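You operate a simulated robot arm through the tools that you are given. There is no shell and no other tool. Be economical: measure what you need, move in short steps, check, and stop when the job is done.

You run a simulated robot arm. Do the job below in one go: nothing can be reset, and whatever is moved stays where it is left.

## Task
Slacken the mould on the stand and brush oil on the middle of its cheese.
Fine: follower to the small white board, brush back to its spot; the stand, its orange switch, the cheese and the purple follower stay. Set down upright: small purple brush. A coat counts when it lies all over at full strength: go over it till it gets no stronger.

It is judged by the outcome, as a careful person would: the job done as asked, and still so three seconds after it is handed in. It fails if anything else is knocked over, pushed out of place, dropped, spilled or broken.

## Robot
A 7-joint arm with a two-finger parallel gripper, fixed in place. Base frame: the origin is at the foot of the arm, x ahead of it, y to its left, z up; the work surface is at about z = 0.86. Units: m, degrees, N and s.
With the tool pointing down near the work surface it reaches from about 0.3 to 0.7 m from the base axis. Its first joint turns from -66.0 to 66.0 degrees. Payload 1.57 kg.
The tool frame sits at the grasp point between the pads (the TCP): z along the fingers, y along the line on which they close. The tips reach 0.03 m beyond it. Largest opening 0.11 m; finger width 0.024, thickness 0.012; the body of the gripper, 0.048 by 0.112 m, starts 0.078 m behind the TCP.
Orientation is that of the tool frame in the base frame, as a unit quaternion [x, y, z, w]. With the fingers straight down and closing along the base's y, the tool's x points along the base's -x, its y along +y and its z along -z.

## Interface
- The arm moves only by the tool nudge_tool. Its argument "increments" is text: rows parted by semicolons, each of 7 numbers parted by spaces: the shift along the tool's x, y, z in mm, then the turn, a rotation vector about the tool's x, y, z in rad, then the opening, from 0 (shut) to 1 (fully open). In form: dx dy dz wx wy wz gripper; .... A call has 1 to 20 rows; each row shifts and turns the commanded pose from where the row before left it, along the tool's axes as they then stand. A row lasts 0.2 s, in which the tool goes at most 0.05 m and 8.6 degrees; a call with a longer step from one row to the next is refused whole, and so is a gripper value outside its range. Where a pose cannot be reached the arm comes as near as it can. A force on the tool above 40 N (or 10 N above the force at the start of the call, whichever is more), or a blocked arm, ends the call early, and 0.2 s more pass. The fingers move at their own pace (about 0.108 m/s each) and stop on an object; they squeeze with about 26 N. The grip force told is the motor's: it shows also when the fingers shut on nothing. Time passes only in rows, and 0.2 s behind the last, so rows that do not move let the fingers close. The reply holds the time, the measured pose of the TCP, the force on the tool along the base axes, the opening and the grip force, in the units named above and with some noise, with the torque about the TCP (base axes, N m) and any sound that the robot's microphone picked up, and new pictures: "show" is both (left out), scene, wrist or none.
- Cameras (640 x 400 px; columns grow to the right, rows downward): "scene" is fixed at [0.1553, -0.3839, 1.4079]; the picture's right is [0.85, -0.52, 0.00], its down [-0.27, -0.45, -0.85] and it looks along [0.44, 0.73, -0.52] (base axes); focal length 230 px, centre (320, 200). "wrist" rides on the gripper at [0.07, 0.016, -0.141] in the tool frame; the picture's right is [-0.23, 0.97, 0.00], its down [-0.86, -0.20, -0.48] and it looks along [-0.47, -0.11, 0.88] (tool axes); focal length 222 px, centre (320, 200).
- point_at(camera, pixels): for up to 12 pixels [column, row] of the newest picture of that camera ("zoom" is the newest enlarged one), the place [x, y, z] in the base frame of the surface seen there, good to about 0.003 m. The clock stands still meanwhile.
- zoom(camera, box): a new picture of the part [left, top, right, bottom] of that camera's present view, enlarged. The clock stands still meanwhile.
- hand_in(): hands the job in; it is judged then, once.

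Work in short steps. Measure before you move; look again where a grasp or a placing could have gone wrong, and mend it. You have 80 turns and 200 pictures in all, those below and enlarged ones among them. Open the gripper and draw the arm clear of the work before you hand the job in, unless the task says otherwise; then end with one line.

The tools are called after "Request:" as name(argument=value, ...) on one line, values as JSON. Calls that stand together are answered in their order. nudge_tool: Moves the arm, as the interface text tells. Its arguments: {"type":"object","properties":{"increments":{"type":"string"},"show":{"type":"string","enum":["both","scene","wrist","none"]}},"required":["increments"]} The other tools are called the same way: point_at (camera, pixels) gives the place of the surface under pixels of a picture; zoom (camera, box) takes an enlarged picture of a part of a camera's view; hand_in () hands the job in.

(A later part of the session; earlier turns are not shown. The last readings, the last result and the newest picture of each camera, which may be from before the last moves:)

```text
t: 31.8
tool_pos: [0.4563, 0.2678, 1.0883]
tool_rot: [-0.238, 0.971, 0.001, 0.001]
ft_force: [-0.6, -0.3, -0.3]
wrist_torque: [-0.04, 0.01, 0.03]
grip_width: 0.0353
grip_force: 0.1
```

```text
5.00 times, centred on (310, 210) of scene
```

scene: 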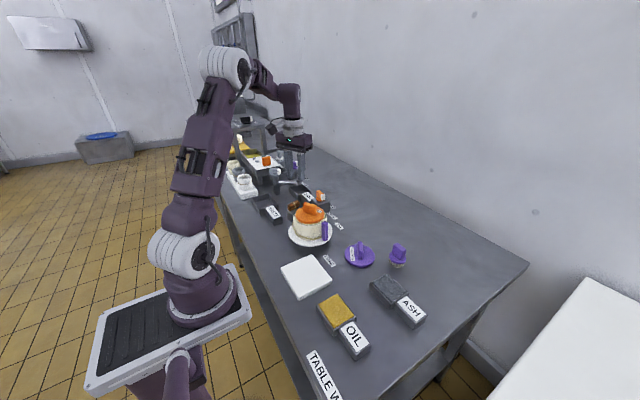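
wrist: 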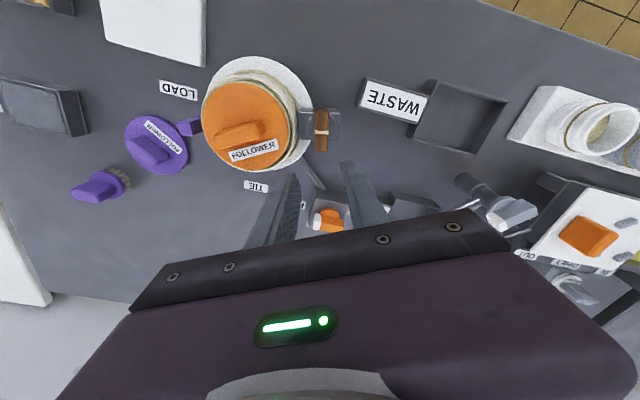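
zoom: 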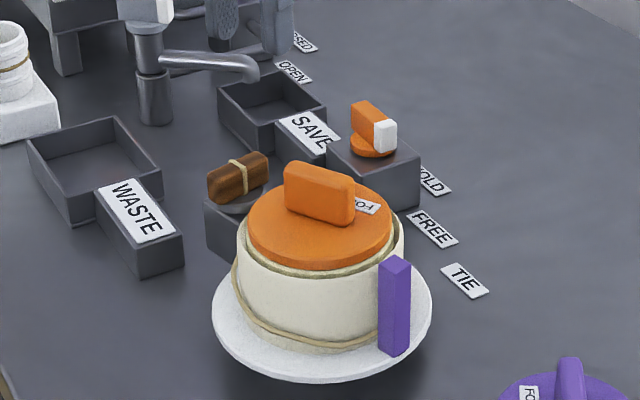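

I measure the toggle, its box, and the tab to find how far the stand turned.

Request:
point_at(camera="wrist", pixels=[[321, 112], [321, 130], [320, 148], [195, 125], [189, 121], [200, 133], [185, 128], [334, 118], [298, 110], [240, 95], [215, 140], [255, 130]])

Request:
zoom(camera="wrist", box=[170, 50, 360, 190])

```text
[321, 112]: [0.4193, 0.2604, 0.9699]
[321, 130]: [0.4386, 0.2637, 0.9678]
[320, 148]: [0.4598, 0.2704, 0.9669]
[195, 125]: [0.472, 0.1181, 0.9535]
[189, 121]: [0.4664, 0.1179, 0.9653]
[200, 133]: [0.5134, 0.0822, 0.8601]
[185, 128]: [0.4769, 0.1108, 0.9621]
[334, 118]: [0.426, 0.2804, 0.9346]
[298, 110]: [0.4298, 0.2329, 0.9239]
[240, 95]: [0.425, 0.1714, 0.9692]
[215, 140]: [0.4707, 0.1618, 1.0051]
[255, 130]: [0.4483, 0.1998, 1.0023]
```

```text
2.86 times, centred on (265, 120) of wrist
```

zoom: 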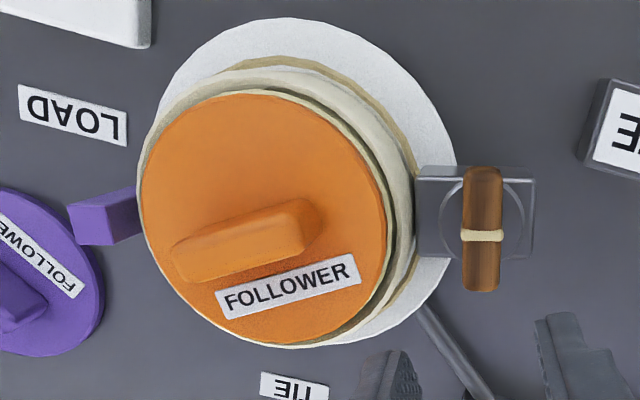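

The stand turned about 12° counter-clockwise. I'll push the toggle box's −x face with closed fingers at y ≈ 0.28. First I check the WASTE block and box faces there.

Request:
point_at(camera="zoom", pixels=[[535, 175], [530, 250], [420, 170], [480, 162], [417, 250], [590, 130], [590, 160], [270, 20], [455, 160], [65, 205], [135, 192], [80, 243]])

Request:
nudge_tool(increments="0 0 0 0 0 0.12 0; 0 0 0 0 0 0.12 0; 0 0 0 0 0 0.12 0; 0 0 0 0 0 0.12 0; 0 0 0 0 0 0 0", show="none")

```text
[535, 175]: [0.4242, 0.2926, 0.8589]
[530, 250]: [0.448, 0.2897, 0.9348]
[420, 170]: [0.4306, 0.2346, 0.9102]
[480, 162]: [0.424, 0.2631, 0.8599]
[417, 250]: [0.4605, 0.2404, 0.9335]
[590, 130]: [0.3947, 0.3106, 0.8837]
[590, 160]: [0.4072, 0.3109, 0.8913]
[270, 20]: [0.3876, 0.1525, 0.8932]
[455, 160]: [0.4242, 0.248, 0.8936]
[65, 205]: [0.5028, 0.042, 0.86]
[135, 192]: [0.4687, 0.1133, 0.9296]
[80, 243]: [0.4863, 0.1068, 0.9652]
```

```text
t: 33.0
tool_pos: [0.4566, 0.27, 1.0896]
tool_rot: [0.001, 1.0, 0.0, 0.001]
ft_force: [-0.4, -0.4, -0.6]
wrist_torque: [-0.01, -0.03, -0.01]
grip_width: 0.0
grip_force: 21.0
```

The box's −x face stood originally at x ≈ 0.443 and is now ≈ 0.425. I move closed fingers to (0.395, 0.279) and lower to z 0.942.

Request:
nudge_tool(increments="31 9 0 0 0 0 0; 31 0 0 0 0 0 0; 0 0 50 0 0 0 0; 0 0 49 0 0 0 0; 0 0 48 0 0 0 0; 0 0 0 0 0 0 0", show="wrist")

Request:
zoom(camera="scene", box=[275, 170, 345, 250])

```text
t: 34.4
tool_pos: [0.3953, 0.277, 0.941]
tool_rot: [0.0, 1.0, 0.0, -0.001]
ft_force: [0.8, -0.8, -0.5]
wrist_torque: [0.02, -0.02, 0.03]
grip_width: 0.0
grip_force: 21.0
```

wrist: 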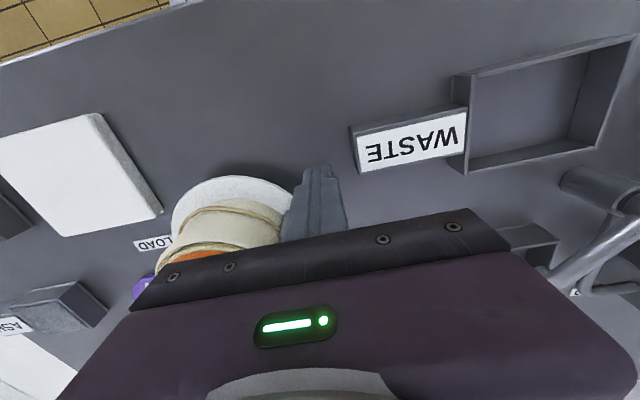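

```text
5.00 times, centred on (310, 210) of scene
```

zoom: 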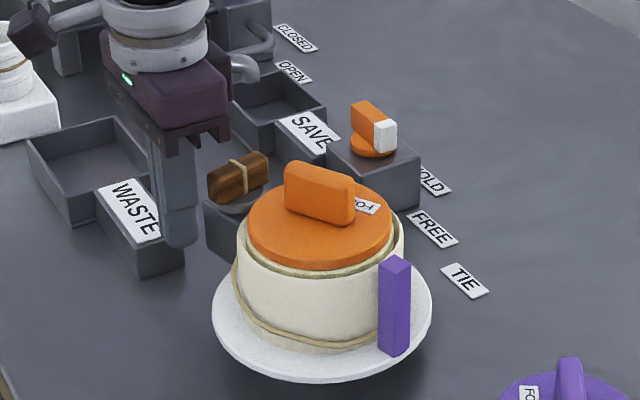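

Clear on all sides. I push gently in +x in small steps.

Request:
nudge_tool(increments="-8 0 0 0 0 0 0; -6 0 0 0 0 0 0; -4 0 0 0 0 0 0; -4 0 0 0 0 0 0; 0 0 0 0 0 0 0", show="none")

Request:
zoom(camera="scene", box=[275, 170, 345, 250])

```text
t: 35.6
tool_pos: [0.4173, 0.2778, 0.941]
tool_rot: [0.0, 1.0, 0.0, 0.0]
ft_force: [1.6, -0.9, 0.6]
wrist_torque: [0.0, 0.02, -0.01]
grip_width: 0.0
grip_force: 21.0
```

```text
5.00 times, centred on (310, 210) of scene
```

zoom: 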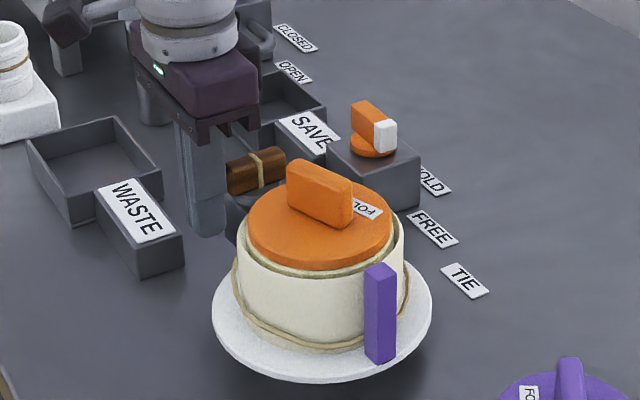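

The stand is nearly back: the tab is at columns 364–397 of the enlarged picture, originally 359–391. I push about 4 mm more.

Request:
nudge_tool(increments="-2 0 0 0 0 0 0; -2 0 0 0 0 0 0; 0 0 0 0 0 0 0", show="none")

Request:
zoom(camera="scene", box=[275, 170, 345, 250])

```text
t: 36.4
tool_pos: [0.4217, 0.2774, 0.9423]
tool_rot: [0.0, 1.0, 0.0, 0.001]
ft_force: [-0.8, 0.0, -0.3]
wrist_torque: [0.01, 0.01, -0.04]
grip_width: 0.0
grip_force: 21.0
```

```text
5.00 times, centred on (310, 210) of scene
```

zoom: 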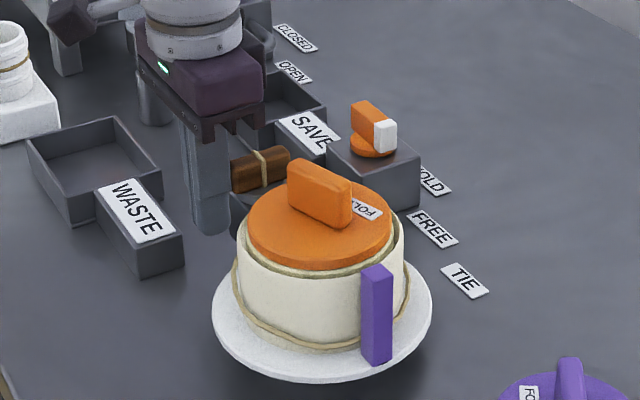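

Tab at 360–393: 1 mm more, then I back off, rise, and fetch a check view.

Request:
nudge_tool(increments="-1.2 0 0 0 0 0 0; 0 0 0 0 0 0 0; 20 0 0 0 0 0 0; 0 0 -50 0 0 0 0.3; 0 0 -50 0 0 0 0.3; 0 0 -30 0 0 0 0.5; 0 0 0 0 0 0 0.5", show="wrist")

Request:
zoom(camera="scene", box=[275, 180, 365, 260])

```text
t: 38.0
tool_pos: [0.401, 0.2767, 1.072]
tool_rot: [0.0, 1.0, 0.0, 0.0]
ft_force: [-0.3, 0.4, 0.3]
wrist_torque: [0.01, 0.01, -0.03]
grip_width: 0.055
grip_force: 0.1
```

wrist: 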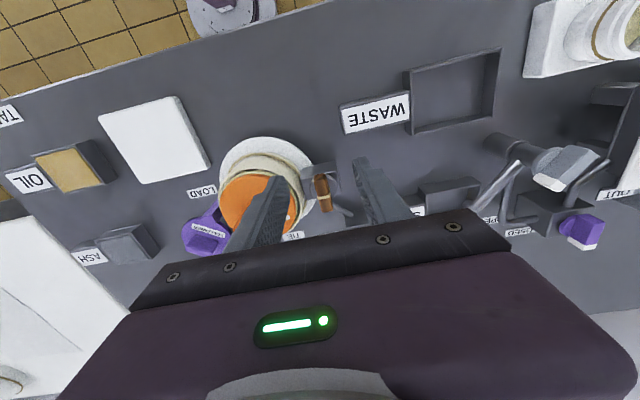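

```text
5.00 times, centred on (320, 220) of scene
```

zoom: 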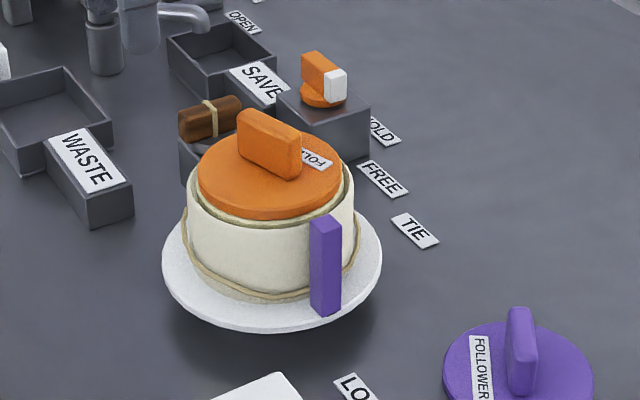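

The stand is exactly back (tab 310–341, originally 309–341), cord slack. Now I go to turn the switch back to HOLD so the stand can't turn: translate first, then rotate.

Request:
nudge_tool(increments="-45 10 0 0 0 0 0.5; -45 10 0 0 0 0 0.5; -40 10 10 0 0 0 0.5; -25 5 30 0 0 0 0.5; -28 5 30 0 0 0 0.5; 0 0 0 0 0 0.14 0.5; 0 0 0 0 0 0.14 0.5; 0 0 0 0 0 0.14 0.5; 0 0 0 0 0 0.14 0.5; 0 0 0 0 0 0.14 0.5; 0 0 0 0 0 0.14 0.5; 0 0 0 0 0 0.14 0.5; 0 0 0 0 0 0.14 0.5; 0 0 0 0 0 0.14 0.5; 0 0 0 0 0 0.14 0.5; 0 0 0 0 0 0.14 0.5; 0 0 0 0 0 0.03 0.5; 0 0 0 0 0 0 0.5", show="wrist")

```text
t: 41.8
tool_pos: [0.584, 0.3173, 1.0019]
tool_rot: [0.708, 0.707, 0.0, 0.0]
ft_force: [0.1, 0.3, -0.7]
wrist_torque: [-0.03, 0.01, 0.02]
grip_width: 0.0552
grip_force: 0.0
```

wrist: 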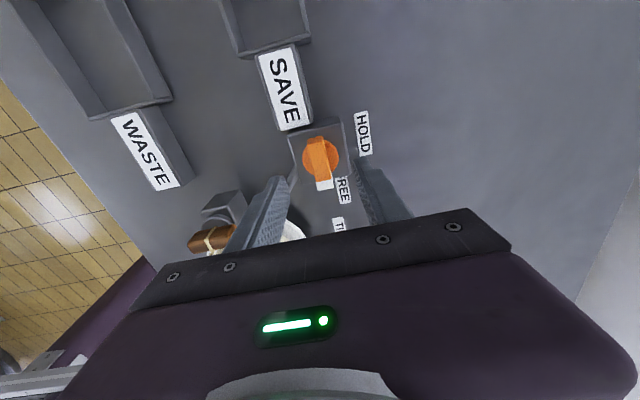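

Over the switch. I go down, grip, and begin turning back counter-clockwise.

Request:
nudge_tool(increments="0 0 25 0 0 0 0.5; 0 0 25 0 0 0 0.5; 0 0 0 0 0 0 0; 0 0 0 0 0 0 0; 0 0 0 0 0 -0.12 0; 0 0 0 0 0 -0.12 0; 0 0 0 0 0 -0.12 0; 0 0 0 0 0 -0.12 0; 0 0 0 0 0 0 0", show="none")

```text
t: 43.8
tool_pos: [0.5847, 0.3164, 0.9526]
tool_rot: [0.517, 0.856, -0.002, 0.0]
ft_force: [-13.1, -13.4, 10.5]
wrist_torque: [0.16, 0.41, -0.04]
grip_width: 0.016
grip_force: 31.3
```

It turns back as expected; I ease the side force by 1 mm and go on.

Request:
nudge_tool(increments="-0.4 -1 -0.5 0 0 -0.12 0; 0 0 0 0 0 -0.12 0; 0 0 0 0 0 -0.12 0; 0 0 0 0 0 -0.12 0; 0 0 0 0 0 0 0", show="none")

Request:
nudge_tool(increments="0 0 0 0 0 -0.12 0; 0 0 0 0 0 -0.12 0; 0 0 0 0 0 -0.12 0; 0 0 0 0 0 -0.12 0; 0 0 0 0 0 -0.13 0; 0 0 0 0 0 0 0", show="wrist")

Request:
zoom(camera="scene", box=[275, 180, 365, 260])

```text
t: 45.0
tool_pos: [0.5838, 0.3152, 0.9524]
tool_rot: [0.3, 0.954, 0.0, -0.001]
ft_force: [-8.4, -14.6, 4.2]
wrist_torque: [-0.63, -0.63, -0.03]
grip_width: 0.016
grip_force: 31.1
```

```text
t: 46.4
tool_pos: [0.5843, 0.3153, 0.9525]
tool_rot: [-0.001, 1.0, -0.001, -0.001]
ft_force: [-10.0, -22.6, -1.6]
wrist_torque: [-0.14, -0.33, -0.19]
grip_width: 0.0161
grip_force: 31.6
```

wrist: 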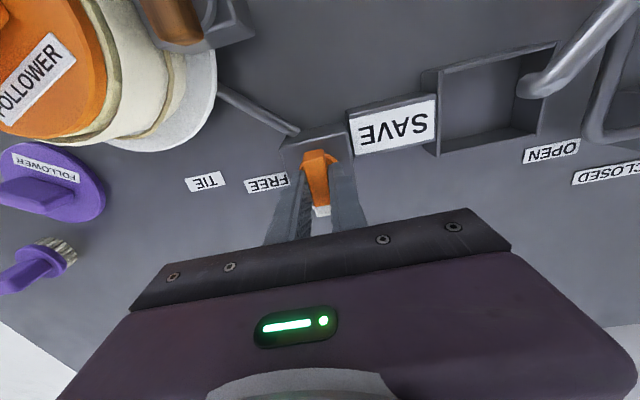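

```text
5.00 times, centred on (320, 220) of scene
```

zoom: 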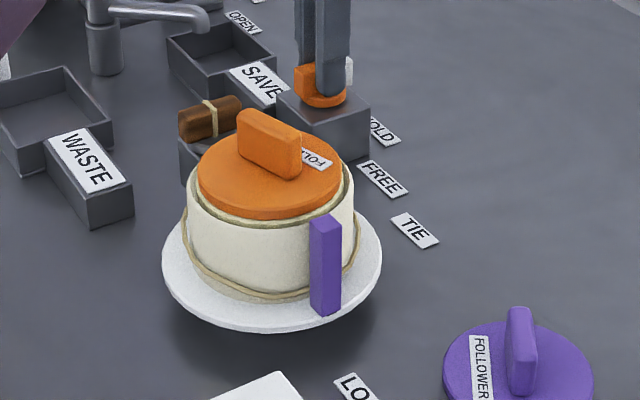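

The switch is back at HOLD. I release, rise and draw back to view the orange follower's handle.

Request:
nudge_tool(increments="0 0 0 0 0 0 0.5; 0 0 0 0 0 0 0.5; 0 0 -35 0 0 0 0.5; 10 0 -40 0 0 0 0.5; 40 -20 -25 0 0 0 0.6; 40 -30 0 0 0 0 0.6; 40 -30 0 0 0 0 0.6; 40 -30 0 0 0 0 0.6; 15 -30 0 0 0 0 0.6; 0 0 0 0 0 0 0.6", show="wrist")

Request:
zoom(camera="wrist", box=[220, 60, 420, 200])

Request:
zoom(camera="scene", box=[275, 180, 365, 260])

```text
refused: row 5 steps farther than a row can; nothing moved
```

```text
2.86 times, centred on (320, 130) of wrist
```

zoom: 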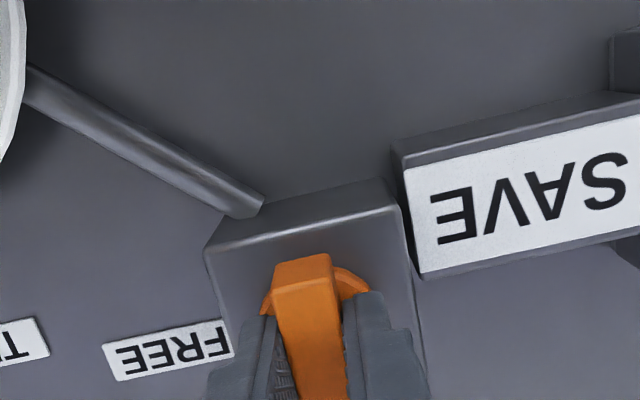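

```text
5.00 times, centred on (320, 220) of scene
```

zoom: 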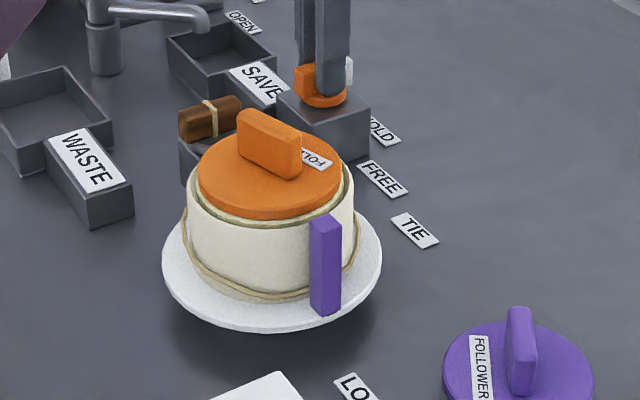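

One row was too long; I resend with shorter steps.

Request:
nudge_tool(increments="0 0 0 0 0 0 0.5; 0 0 0 0 0 0 0.5; 0 0 -35 0 0 0 0.5; 10 0 -40 0 0 0 0.5; 30 -15 -30 0 0 0 0.6; 38 -28 0 0 0 0 0.6; 38 -28 0 0 0 0 0.6; 38 -28 0 0 0 0 0.6; 30 -28 0 0 0 0 0.6; 0 -15 0 0 0 0 0.8; 0 0 0 0 0 0 0.8", show="wrist")

Request:
zoom(camera="wrist", box=[220, 60, 420, 200])

Request:
zoom(camera="scene", box=[275, 180, 365, 260])

```text
t: 48.8
tool_pos: [0.4035, 0.1737, 1.0571]
tool_rot: [0.0, 1.0, 0.001, 0.0]
ft_force: [0.1, -0.6, -0.3]
wrist_torque: [-0.01, -0.01, -0.02]
grip_width: 0.0882
grip_force: 0.1
```

wrist: 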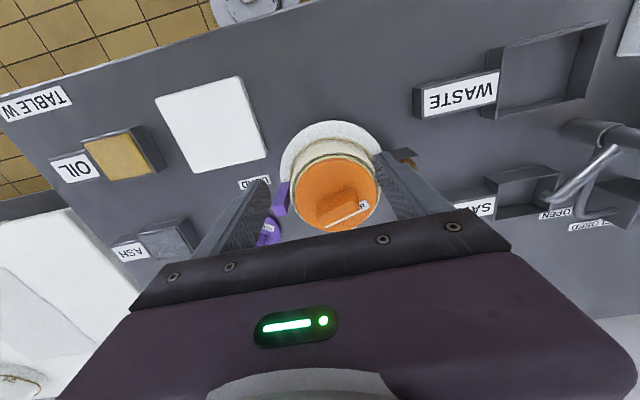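

```text
2.86 times, centred on (320, 130) of wrist
```

zoom: 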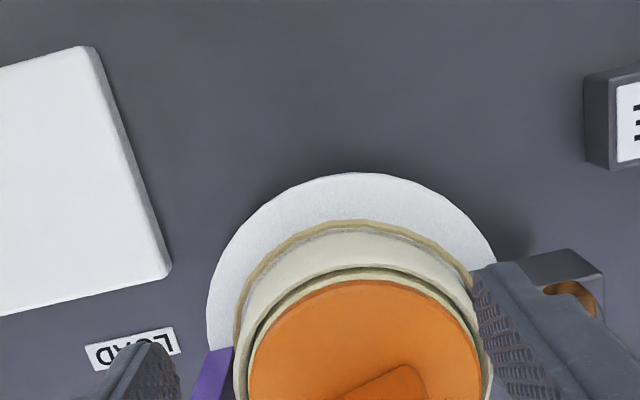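

```text
5.00 times, centred on (320, 220) of scene
```

zoom: 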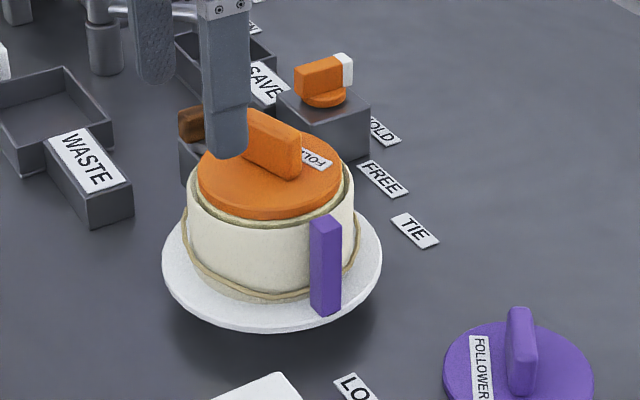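

Slack cord, switch at HOLD. I measure the orange handle and the follower's disc.

Request:
point_at(camera="wrist", pixels=[[316, 208], [353, 191], [334, 199], [350, 186], [322, 200], [325, 168], [375, 170], [300, 190], [336, 157], [372, 158]])

Request:
point_at(camera="scene", pixels=[[309, 203], [315, 208], [313, 213], [301, 204], [330, 215], [297, 214], [310, 220], [359, 246], [357, 258]])

Request:
zoom(camera="wrist", box=[270, 130, 410, 230])

```text
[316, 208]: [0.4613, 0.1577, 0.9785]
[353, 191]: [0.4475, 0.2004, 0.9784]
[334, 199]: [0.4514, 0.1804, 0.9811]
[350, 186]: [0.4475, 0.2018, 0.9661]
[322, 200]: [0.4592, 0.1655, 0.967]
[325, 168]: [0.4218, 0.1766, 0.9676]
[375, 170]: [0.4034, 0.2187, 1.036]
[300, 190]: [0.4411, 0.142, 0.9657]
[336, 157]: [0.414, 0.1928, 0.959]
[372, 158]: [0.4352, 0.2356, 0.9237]
```

```text
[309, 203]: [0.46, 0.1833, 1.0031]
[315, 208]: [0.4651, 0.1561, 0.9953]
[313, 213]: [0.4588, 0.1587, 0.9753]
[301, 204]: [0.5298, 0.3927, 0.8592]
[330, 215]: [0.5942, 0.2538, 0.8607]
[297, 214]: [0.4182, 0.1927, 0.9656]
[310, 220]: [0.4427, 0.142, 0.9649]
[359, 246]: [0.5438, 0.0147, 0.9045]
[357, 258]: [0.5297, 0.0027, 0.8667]
```

```text
4.00 times, centred on (340, 180) of wrist
```

zoom: 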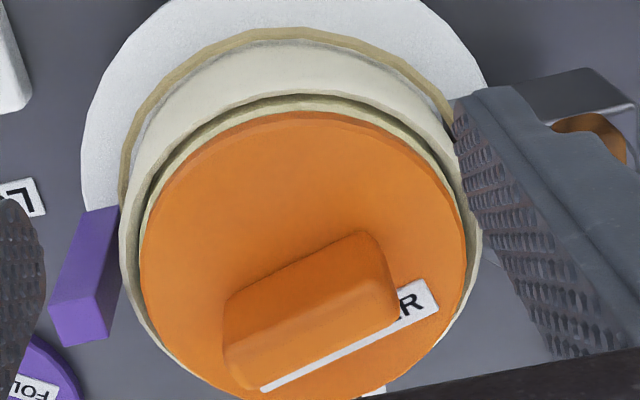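

Handle centre ≈ (0.461, 0.180), axis at 108°, top 1.004. I align the gripper (−72°) over it.

Request:
nudge_tool(increments="-29 3 0 0 0 0 0.6; -28.5 3 0 0 0 0 0.6; 0 0 0 0 0 0.14 0.5; 0 0 0 0 0 0.14 0.5; 0 0 0 0 0 0.14 0.5; 0 0 0 0 0 0.14 0.5; 0 0 0 0 0 0.14 0.5; 0 0 0 0 0 0.14 0.5; 0 0 0 0 0 0.14 0.5; 0 0 0 0 0 0.14 0.5; 0 0 0 0 0 0.137 0.5; 0 0 0 0 0 0 0.5", show="both")

Request:
zoom(camera="scene", box=[275, 180, 365, 260])

```text
t: 51.4
tool_pos: [0.4577, 0.1805, 1.0579]
tool_rot: [0.588, 0.809, -0.001, -0.001]
ft_force: [0.4, -0.4, -0.1]
wrist_torque: [-0.01, 0.05, 0.0]
grip_width: 0.0548
grip_force: 0.0
```

scene: 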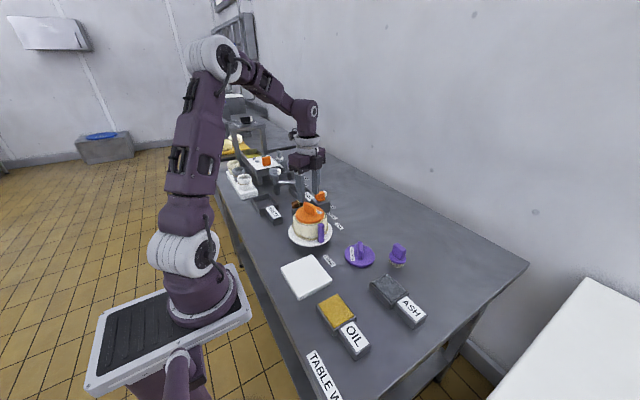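
wrist: 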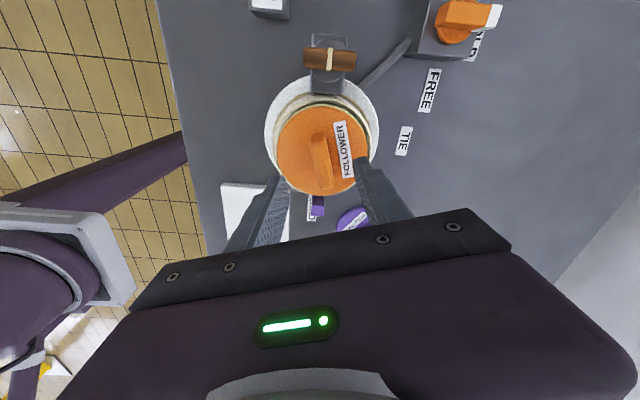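

```text
5.00 times, centred on (320, 220) of scene
```

zoom: 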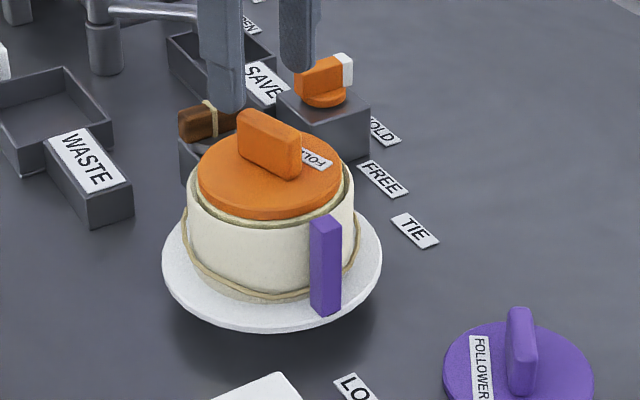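

I measure the handle's top once more from here.

Request:
point_at(camera="wrist", pixels=[[317, 140], [321, 160], [326, 183], [313, 165], [329, 165], [278, 150], [361, 150], [318, 108], [335, 190]])

```text
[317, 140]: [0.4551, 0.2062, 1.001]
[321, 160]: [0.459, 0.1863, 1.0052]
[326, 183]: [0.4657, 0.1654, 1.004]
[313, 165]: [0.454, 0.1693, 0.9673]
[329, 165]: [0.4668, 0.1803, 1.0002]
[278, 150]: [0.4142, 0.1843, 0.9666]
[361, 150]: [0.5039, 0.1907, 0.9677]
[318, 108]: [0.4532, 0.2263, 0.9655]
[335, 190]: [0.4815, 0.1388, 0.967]
```

Handle centre is (0.460, 0.184). I shift slightly, go down to z 1.002, and close.

Request:
nudge_tool(increments="2.2 2.6 0 0 0 0 0.5; 0 0 28 0 0 0 0.5; 0 0 27 0 0 0 0.5; 0 0 0 0 0 0 0.5; 0 0 0 0 0 0 0; 0 0 0 0 0 0 0; 0 0 0 0 0 0 0", show="wrist")

```text
t: 53.0
tool_pos: [0.4597, 0.1832, 1.0018]
tool_rot: [0.587, 0.809, 0.0, 0.0]
ft_force: [0.0, -0.1, 0.3]
wrist_torque: [0.01, -0.02, 0.01]
grip_width: 0.0154
grip_force: 26.4
```

wrist: 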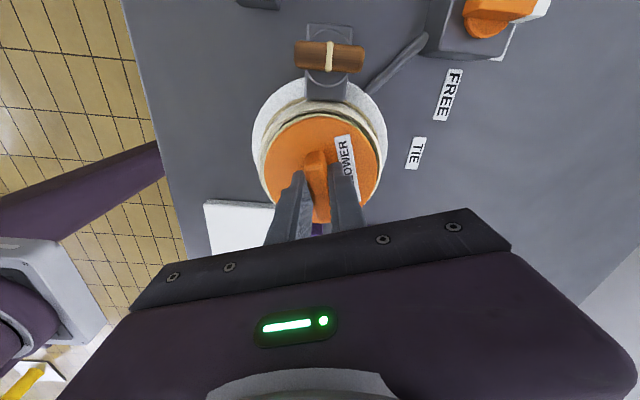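

Gripped (15.4 mm). I lift a few millimetres and check the force.

Request:
nudge_tool(increments="0 0 -4 0 0 0 0; 0 0 -6 0 0 0 0; 0 0 -10 0 0 0 0; 0 0 0 0 0 0 0", show="none")

Request:
zoom(camera="scene", box=[275, 180, 365, 260])

```text
t: 54.0
tool_pos: [0.4588, 0.1828, 1.0231]
tool_rot: [0.588, 0.809, 0.0, -0.001]
ft_force: [-0.1, -0.3, -2.1]
wrist_torque: [-0.01, 0.05, 0.01]
grip_width: 0.0153
grip_force: 26.5
```

```text
5.00 times, centred on (320, 220) of scene
```

zoom: 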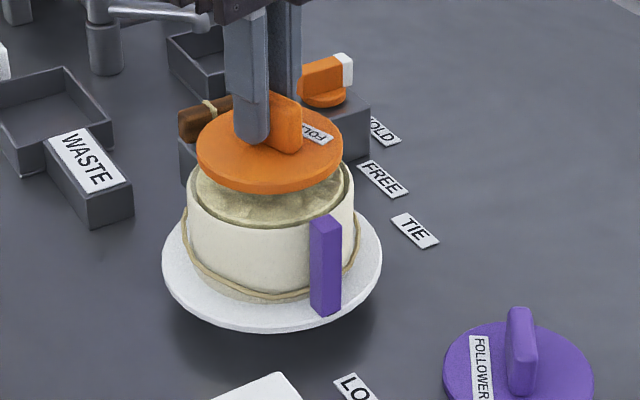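

The follower lifts freely, 2 N. I lift higher and measure the white board's corners.

Request:
nudge_tool(increments="0 0 -30 0 0 0 0; 0 0 -30 0 0 0 0; 0 0 0 0 0 0 0", show="both")

Request:
point_at(camera="scene", pixels=[[284, 268], [314, 257], [330, 279], [299, 297], [306, 276]])

Request:
zoom(camera="scene", box=[280, 180, 350, 240])

```text
t: 54.8
tool_pos: [0.4616, 0.1854, 1.0856]
tool_rot: [0.587, 0.809, 0.0, -0.001]
ft_force: [-0.4, 0.9, -1.9]
wrist_torque: [-0.04, 0.03, 0.03]
grip_width: 0.0154
grip_force: 25.6
```

scene: 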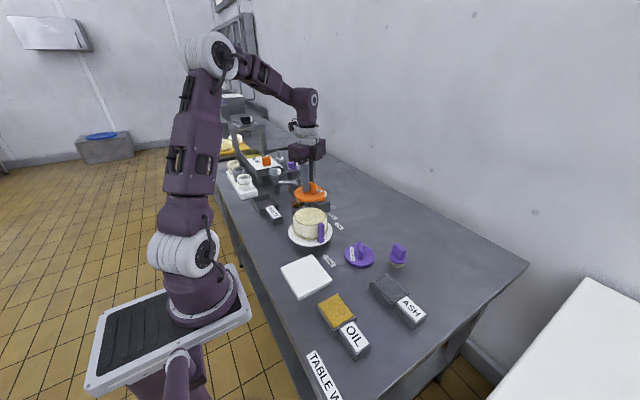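
wrist: 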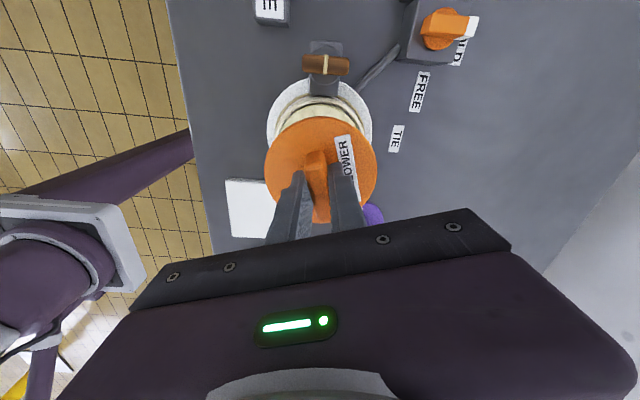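

```text
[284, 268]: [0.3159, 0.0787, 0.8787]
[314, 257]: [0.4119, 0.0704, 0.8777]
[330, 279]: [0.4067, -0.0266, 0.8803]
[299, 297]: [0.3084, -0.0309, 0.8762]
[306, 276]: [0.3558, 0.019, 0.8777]
```

```text
6.67 times, centred on (315, 210) of scene
```

zoom: 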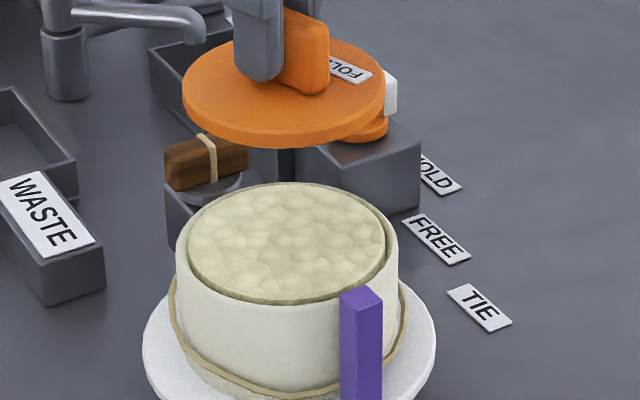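

Board centre ≈ (0.361, 0.023), top 0.880, about 0.10 square. I carry the follower there at height.

Request:
nudge_tool(increments="-24.4 -28.9 0 0 0 0 0; -24.4 -28.9 0 0 0 0 0; -24.4 -28.9 0 0 0 0 0; -24.4 -28.9 0 0 0 0 0; -24.4 -28.9 0 0 0 0 0; 0 0 40 0 0 0 0; 0 0 40 0 0 0 0; 0 0 30 0 0 0 0; 0 0 15 0 0 0 0; 0 0 0 0 0 0 0", show="scene")

Request:
zoom(camera="scene", box=[260, 220, 380, 320])

```text
t: 57.0
tool_pos: [0.3601, 0.0233, 0.9577]
tool_rot: [0.587, 0.81, 0.0, -0.001]
ft_force: [0.7, 0.0, -0.9]
wrist_torque: [0.01, 0.0, 0.0]
grip_width: 0.0152
grip_force: 25.7
```

scene: 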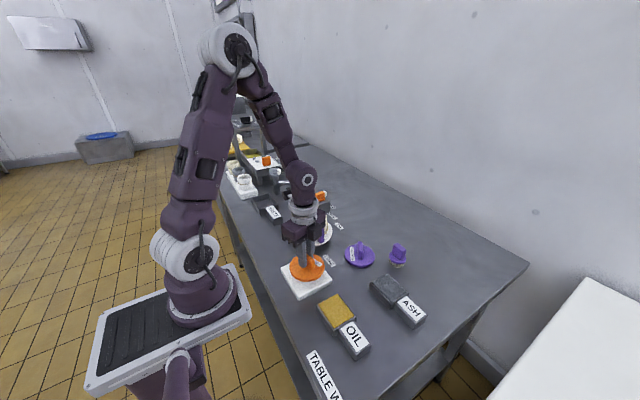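

```text
4.00 times, centred on (320, 270) of scene
```

zoom: 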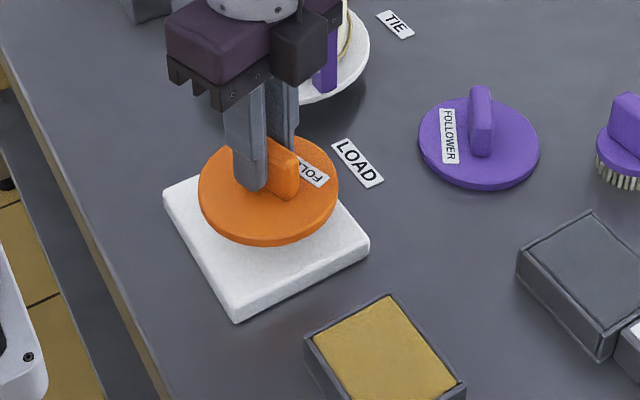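

It hangs above the board. I lower it slowly until contact shows.

Request:
nudge_tool(increments="0 0 14 0 0 0 0; 0 0 10 0 0 0 0; 0 0 3 0 0 0 0; 0 0 3 0 0 0 0; 0 0 0 0 0 0 0", show="none")

Request:
zoom(camera="scene", box=[260, 220, 380, 320])

```text
t: 58.2
tool_pos: [0.3597, 0.022, 0.9281]
tool_rot: [0.587, 0.81, 0.0, 0.0]
ft_force: [-0.5, -0.3, -0.2]
wrist_torque: [0.01, -0.01, 0.0]
grip_width: 0.0153
grip_force: 25.4
```

```text
4.00 times, centred on (320, 270) of scene
```

zoom: 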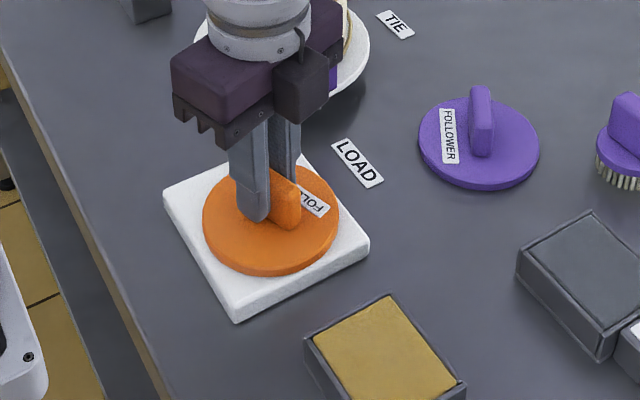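

Nearly down, and centred on the board. A few 1 mm steps more.

Request:
nudge_tool(increments="0 0 1 0 0 0 0; 0 0 1 0 0 0 0; 0 0 0 0 0 0 0", show="none")

```text
t: 59.0
tool_pos: [0.3599, 0.0225, 0.9265]
tool_rot: [0.587, 0.81, 0.0, -0.001]
ft_force: [-1.2, 2.4, 5.7]
wrist_torque: [-0.21, -0.11, 0.0]
grip_width: 0.0151
grip_force: 25.6
```

Contact felt (+5.7 N). I let go, rise and move toward the brush for a look.

Request:
nudge_tool(increments="0 0 0 0 0 0 0.45; 0 0 0 0 0 0 0.45; 0 0 -30 0 0 0 0.45; 0 0 -45 0 0 0 0.45; 0 0 -45 0 0 0 0.45; 0 0 0 0 0 -0.14 0.6; 0 0 0 0 0 -0.14 0.6; 0 0 0 0 0 -0.14 0.6; 0 0 0 0 0 -0.14 0.6; 0 0 0 0 0 -0.14 0.6; 0 0 0 0 0 -0.14 0.6; 0 0 0 0 0 -0.14 0.6; 0 0 0 0 0 -0.14 0.6; 0 0 0 0 0 -0.137 0.6; -45 -20 0 0 0 0 0.6; -45 -20 0 0 0 0 0.6; -45 -20 0 0 0 0 0.6; -30 -20 0 0 0 0 0.6; 0 0 0 0 0 0 0.6", show="both")

Request:
zoom(camera="scene", box=[340, 210, 440, 300])

Request:
zoom(camera="scene", box=[270, 200, 380, 310])

```text
t: 63.0
tool_pos: [0.525, -0.0571, 1.0455]
tool_rot: [-0.001, 1.0, 0.0, 0.001]
ft_force: [0.6, 0.2, -0.9]
wrist_torque: [-0.01, 0.01, 0.04]
grip_width: 0.0663
grip_force: 0.0
```

scene: 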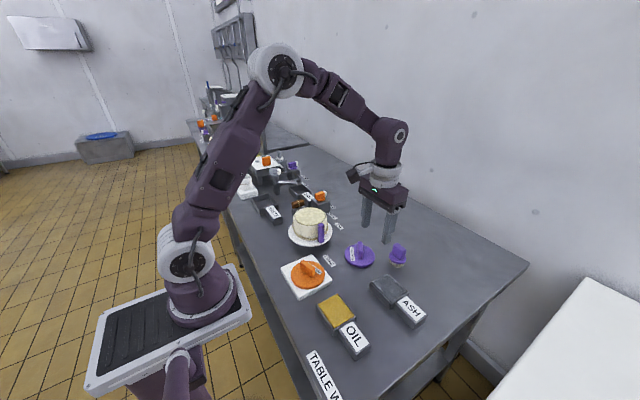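
wrist: 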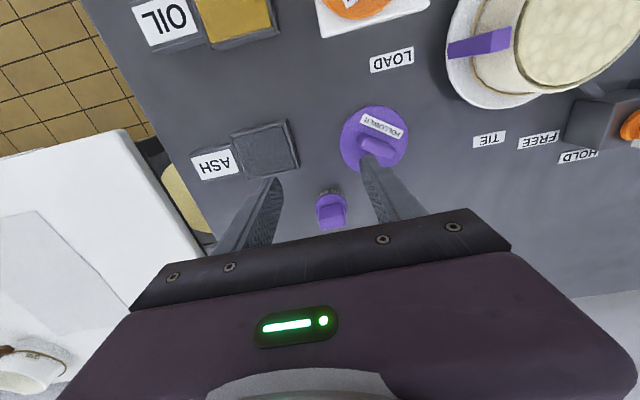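

```text
4.44 times, centred on (390, 255) of scene
```

zoom: 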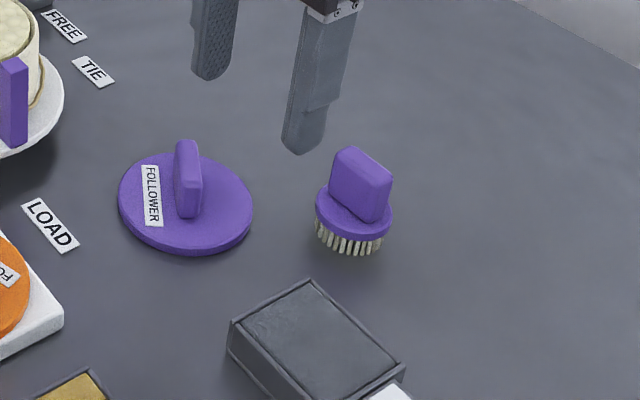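

```text
3.64 times, centred on (325, 255) of scene
```

zoom: 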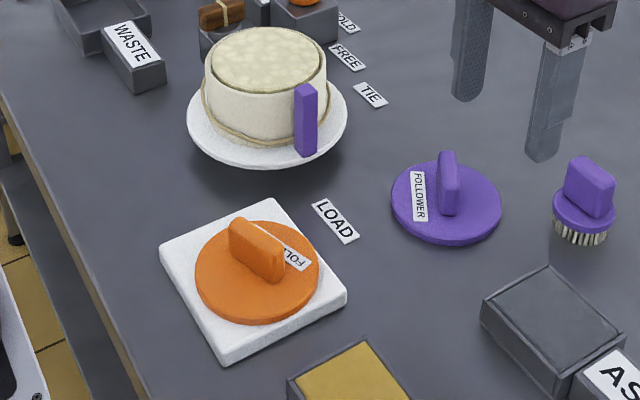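

The follower lies well on the board. I measure the brush precisely.

Request:
zoom(camera="wrist", box=[290, 170, 370, 240])

Request:
point_at(camera="wrist", pixels=[[318, 206], [332, 204], [345, 203], [320, 226], [345, 222], [318, 215], [330, 215], [322, 197], [338, 195]])

Request:
point_at(camera="scene", pixels=[[399, 247], [394, 244], [403, 252], [401, 256], [393, 250], [390, 256], [405, 260], [398, 266]])

```text
5.71 times, centred on (330, 205) of wrist
```

zoom: 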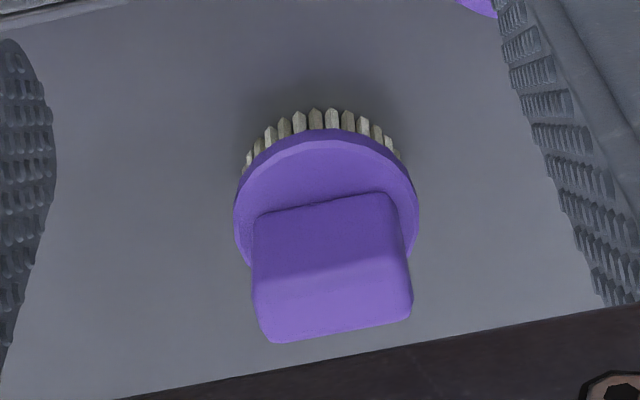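

```text
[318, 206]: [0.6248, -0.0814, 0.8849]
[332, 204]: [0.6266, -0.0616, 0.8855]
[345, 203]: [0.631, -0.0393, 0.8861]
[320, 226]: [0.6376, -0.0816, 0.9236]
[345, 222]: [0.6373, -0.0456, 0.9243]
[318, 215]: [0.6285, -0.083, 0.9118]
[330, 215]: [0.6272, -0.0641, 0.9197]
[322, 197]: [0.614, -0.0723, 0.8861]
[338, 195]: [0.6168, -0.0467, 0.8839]
```

```text
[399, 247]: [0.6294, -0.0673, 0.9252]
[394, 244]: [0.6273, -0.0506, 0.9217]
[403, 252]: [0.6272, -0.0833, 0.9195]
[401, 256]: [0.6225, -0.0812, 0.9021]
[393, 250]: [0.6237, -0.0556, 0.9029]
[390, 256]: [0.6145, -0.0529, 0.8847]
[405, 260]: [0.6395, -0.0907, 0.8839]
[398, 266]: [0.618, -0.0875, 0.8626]
```

Handle centre ≈ (0.632, −0.065), along y, z 0.885–0.925. I rotate −91° and move above it.

Request:
nudge_tool(increments="-36 -3 10 0 0 0 0.5; -36 -3 10 0 0 0 0.5; -35 -2 20 0 0 0 0.5; 0 0 0 0 0 0.145 0.5; 0 0 0 0 0 0.145 0.5; 0 0 0 0 0 0.145 0.5; 0 0 0 0 0 0.145 0.5; 0 0 0 0 0 0.145 0.5; 0 0 0 0 0 0.145 0.5; 0 0 0 0 0 0.145 0.5; 0 0 0 0 0 0.145 0.5; 0 0 0 0 0 0.145 0.5; 0 0 0 0 0 0.145 0.5; 0 0 0 0 0 0.14 0.5; 0 0 0 0 0 0 0.5", show="wrist")

Request:
zoom(camera="scene", box=[350, 200, 440, 280])

```text
t: 66.2
tool_pos: [0.6327, -0.0653, 1.0057]
tool_rot: [0.715, 0.699, 0.001, 0.0]
ft_force: [0.0, 0.1, -0.5]
wrist_torque: [0.0, 0.01, 0.0]
grip_width: 0.0552
grip_force: 0.1
```

wrist: 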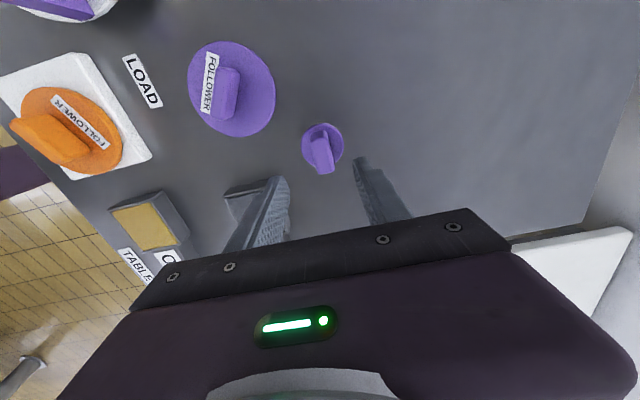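

```text
5.00 times, centred on (395, 240) of scene
```

zoom: 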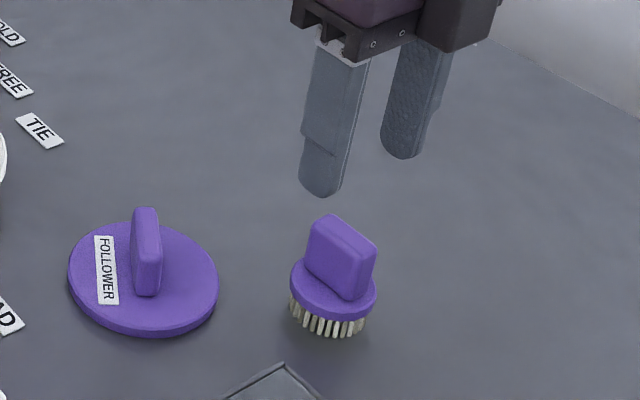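

Aligned. I check the handle's ends from here before descending.

Request:
point_at(camera="wrist", pixels=[[319, 143], [323, 155], [328, 170], [316, 160], [333, 160], [304, 145], [343, 143], [322, 125]])

```text
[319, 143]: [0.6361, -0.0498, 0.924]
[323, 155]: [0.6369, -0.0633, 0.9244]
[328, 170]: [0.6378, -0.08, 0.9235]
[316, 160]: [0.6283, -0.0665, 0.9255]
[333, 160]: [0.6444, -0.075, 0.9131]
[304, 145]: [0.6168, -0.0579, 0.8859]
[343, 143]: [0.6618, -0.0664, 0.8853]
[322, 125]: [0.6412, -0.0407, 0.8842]
```

Handle centre x ≈ 0.636. I shift 3.5 mm, descend to 0.920 and close.

Request:
nudge_tool(increments="0 3.5 30 0 0 0 0.5; 0 0 30 0 0 0 0.5; 0 0 25.5 0 0 0 0.5; 0 0 0 0 0 0 0.5; 0 0 0 0 0 0 0; 0 0 0 0 0 0 0; 0 0 0 0 0 0 0", show="wrist")

Request:
zoom(camera="scene", box=[350, 200, 440, 280])

```text
t: 67.8
tool_pos: [0.6361, -0.0643, 0.9186]
tool_rot: [0.714, 0.701, 0.0, 0.0]
ft_force: [-1.1, 0.6, 0.2]
wrist_torque: [-0.04, 0.03, 0.03]
grip_width: 0.0197
grip_force: 26.0
```

wrist: 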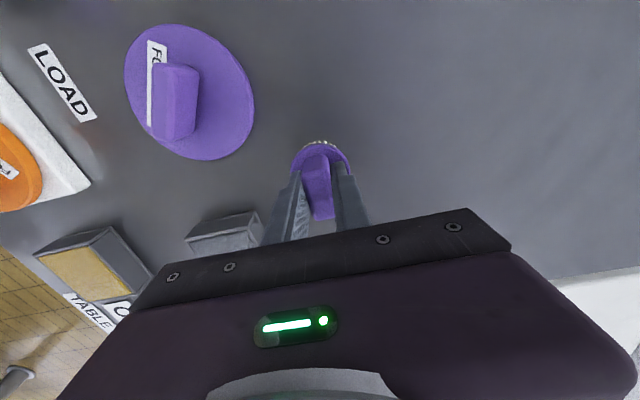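

```text
5.00 times, centred on (395, 240) of scene
```

zoom: 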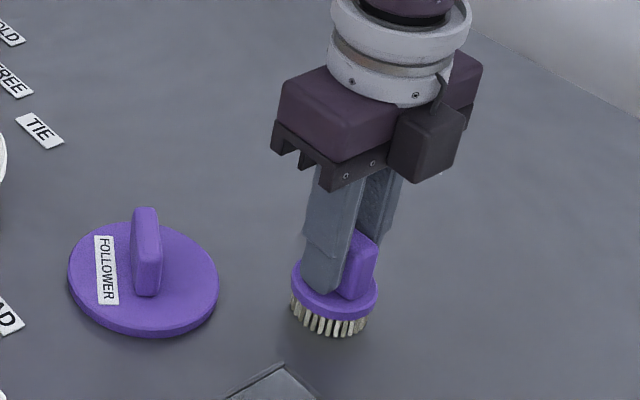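

Held. I lift the brush and measure the oil pad.

Request:
nudge_tool(increments="0 0 -10 0 0 0 0; 0 0 -40 0 0 0 0; 0 0 -40 0 0 0 0; 0 0 0 0 0 0 0", show="scene")

Request:
zoom(camera="scene", box=[290, 270, 400, 360])

Request:
point_at(camera="scene", pixels=[[321, 304], [339, 296], [354, 316], [334, 327], [337, 310], [318, 305], [334, 331]])

```text
t: 68.8
tool_pos: [0.6351, -0.0649, 1.0106]
tool_rot: [0.714, 0.7, 0.0, 0.001]
ft_force: [-0.3, 0.1, -0.5]
wrist_torque: [-0.01, 0.01, -0.01]
grip_width: 0.0197
grip_force: 25.4
```

scene: 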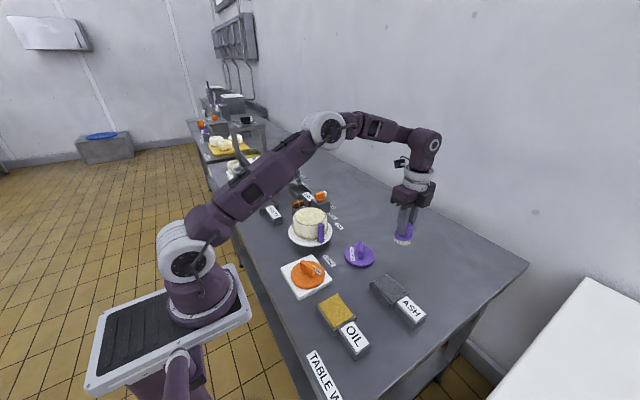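

```text
4.44 times, centred on (345, 315) of scene
```

zoom: 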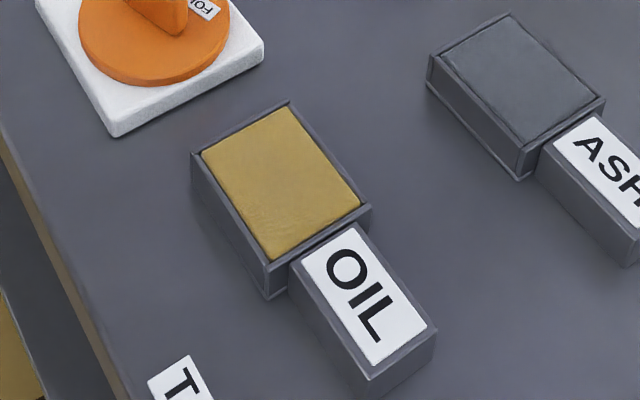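

```text
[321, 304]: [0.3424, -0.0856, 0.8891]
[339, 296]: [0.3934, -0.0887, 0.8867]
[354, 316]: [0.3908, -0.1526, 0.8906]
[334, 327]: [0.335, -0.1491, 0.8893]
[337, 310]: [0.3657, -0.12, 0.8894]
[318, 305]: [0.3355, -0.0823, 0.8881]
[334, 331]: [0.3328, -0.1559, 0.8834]
```

Pad centre (0.366, −0.119), top 0.889; bristle tips are 0.0585 below the TCP, so contact should be at z ≈ 0.948. I move over the pad.

Request:
nudge_tool(increments="-9 -45 0 0 0 0 0; -9 -45 0 0 0 0 0; -9 -45 0 0 0 0 0; -9 -45 0 0 0 0 0; -9 -45 0 0 0 0 0; -9 -44 0 0 0 0 0; 0 0 30 0 0 0 0; 0 0 20 0 0 0 0; 0 0 0 0 0 0 0", show="none")

Request:
zoom(camera="scene", box=[290, 250, 400, 350])

```text
t: 70.8
tool_pos: [0.3656, -0.1153, 0.9613]
tool_rot: [0.714, 0.701, 0.0, 0.001]
ft_force: [-0.1, 0.0, -0.6]
wrist_torque: [-0.01, 0.0, -0.01]
grip_width: 0.0193
grip_force: 25.6
```

```text
4.00 times, centred on (345, 300) of scene
```

zoom: 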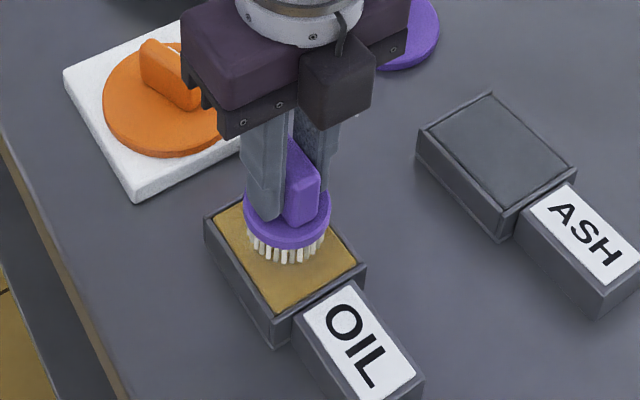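

Over the pad. I shift 3 mm, lower to light contact.

Request:
nudge_tool(increments="-3 0 8 0 0 0 0; 0 0 3 0 0 0 0; 0 0 2 0 0 0 0; 0 0 2 0 0 0 0; 0 0 0 0 0 0 0", show="none")

Request:
zoom(camera="scene", box=[290, 250, 400, 350])

```text
t: 71.8
tool_pos: [0.366, -0.1176, 0.9466]
tool_rot: [0.714, 0.7, 0.001, 0.001]
ft_force: [-4.6, 1.3, 18.0]
wrist_torque: [0.02, 0.32, 0.0]
grip_width: 0.0195
grip_force: 25.7
stopped in row 5: the force on the tool passed its limit at 48 N (the readings are from after the stop); the commanded pose is now the measured one
```

```text
4.00 times, centred on (345, 300) of scene
```

zoom: 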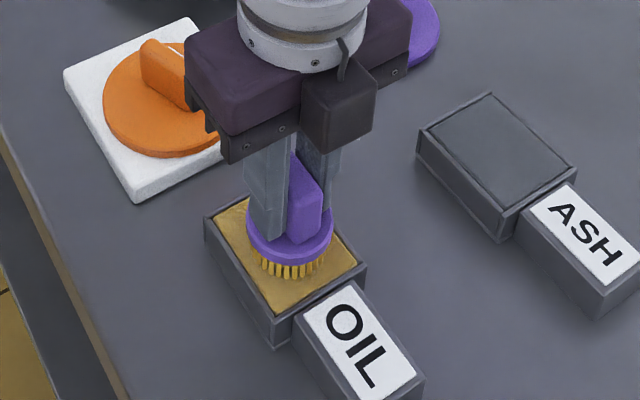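

Bristles are yellow with oil. I lift, and measure the cheese surface.

Request:
nudge_tool(increments="0 0 -20 0 0 0 0; 0 0 -45 0 0 0 0; 0 0 -45 0 0 0 0; 0 0 0 0 0 0 0", show="scene")

Request:
zoom(camera="scene", box=[275, 190, 345, 250])

Request:
point_at(camera="scene", pixels=[[310, 216], [296, 215], [325, 217], [310, 208], [310, 224], [302, 210], [318, 222]])

```text
t: 72.8
tool_pos: [0.3669, -0.1184, 1.0581]
tool_rot: [0.714, 0.7, 0.0, 0.001]
ft_force: [-0.3, 0.9, -1.1]
wrist_torque: [0.02, -0.02, 0.0]
grip_width: 0.0195
grip_force: 26.1
```

scene: 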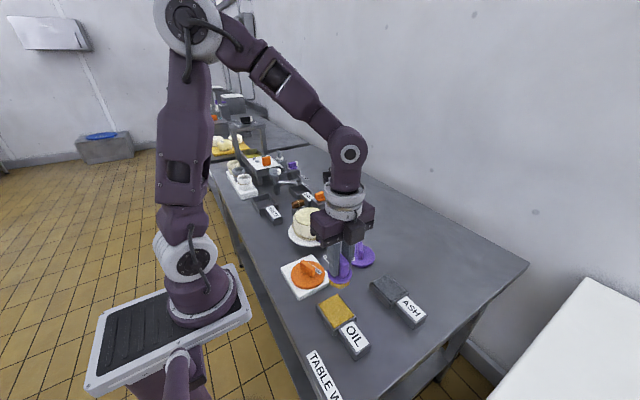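

```text
6.67 times, centred on (310, 220) of scene
```

zoom: 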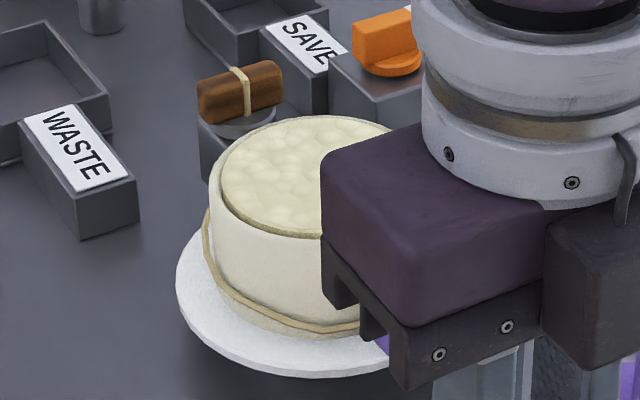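

```text
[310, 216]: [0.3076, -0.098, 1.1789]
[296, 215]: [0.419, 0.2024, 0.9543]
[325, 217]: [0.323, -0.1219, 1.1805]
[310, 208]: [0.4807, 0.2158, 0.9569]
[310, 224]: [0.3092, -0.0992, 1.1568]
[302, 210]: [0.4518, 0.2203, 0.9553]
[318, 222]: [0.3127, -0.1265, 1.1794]
```

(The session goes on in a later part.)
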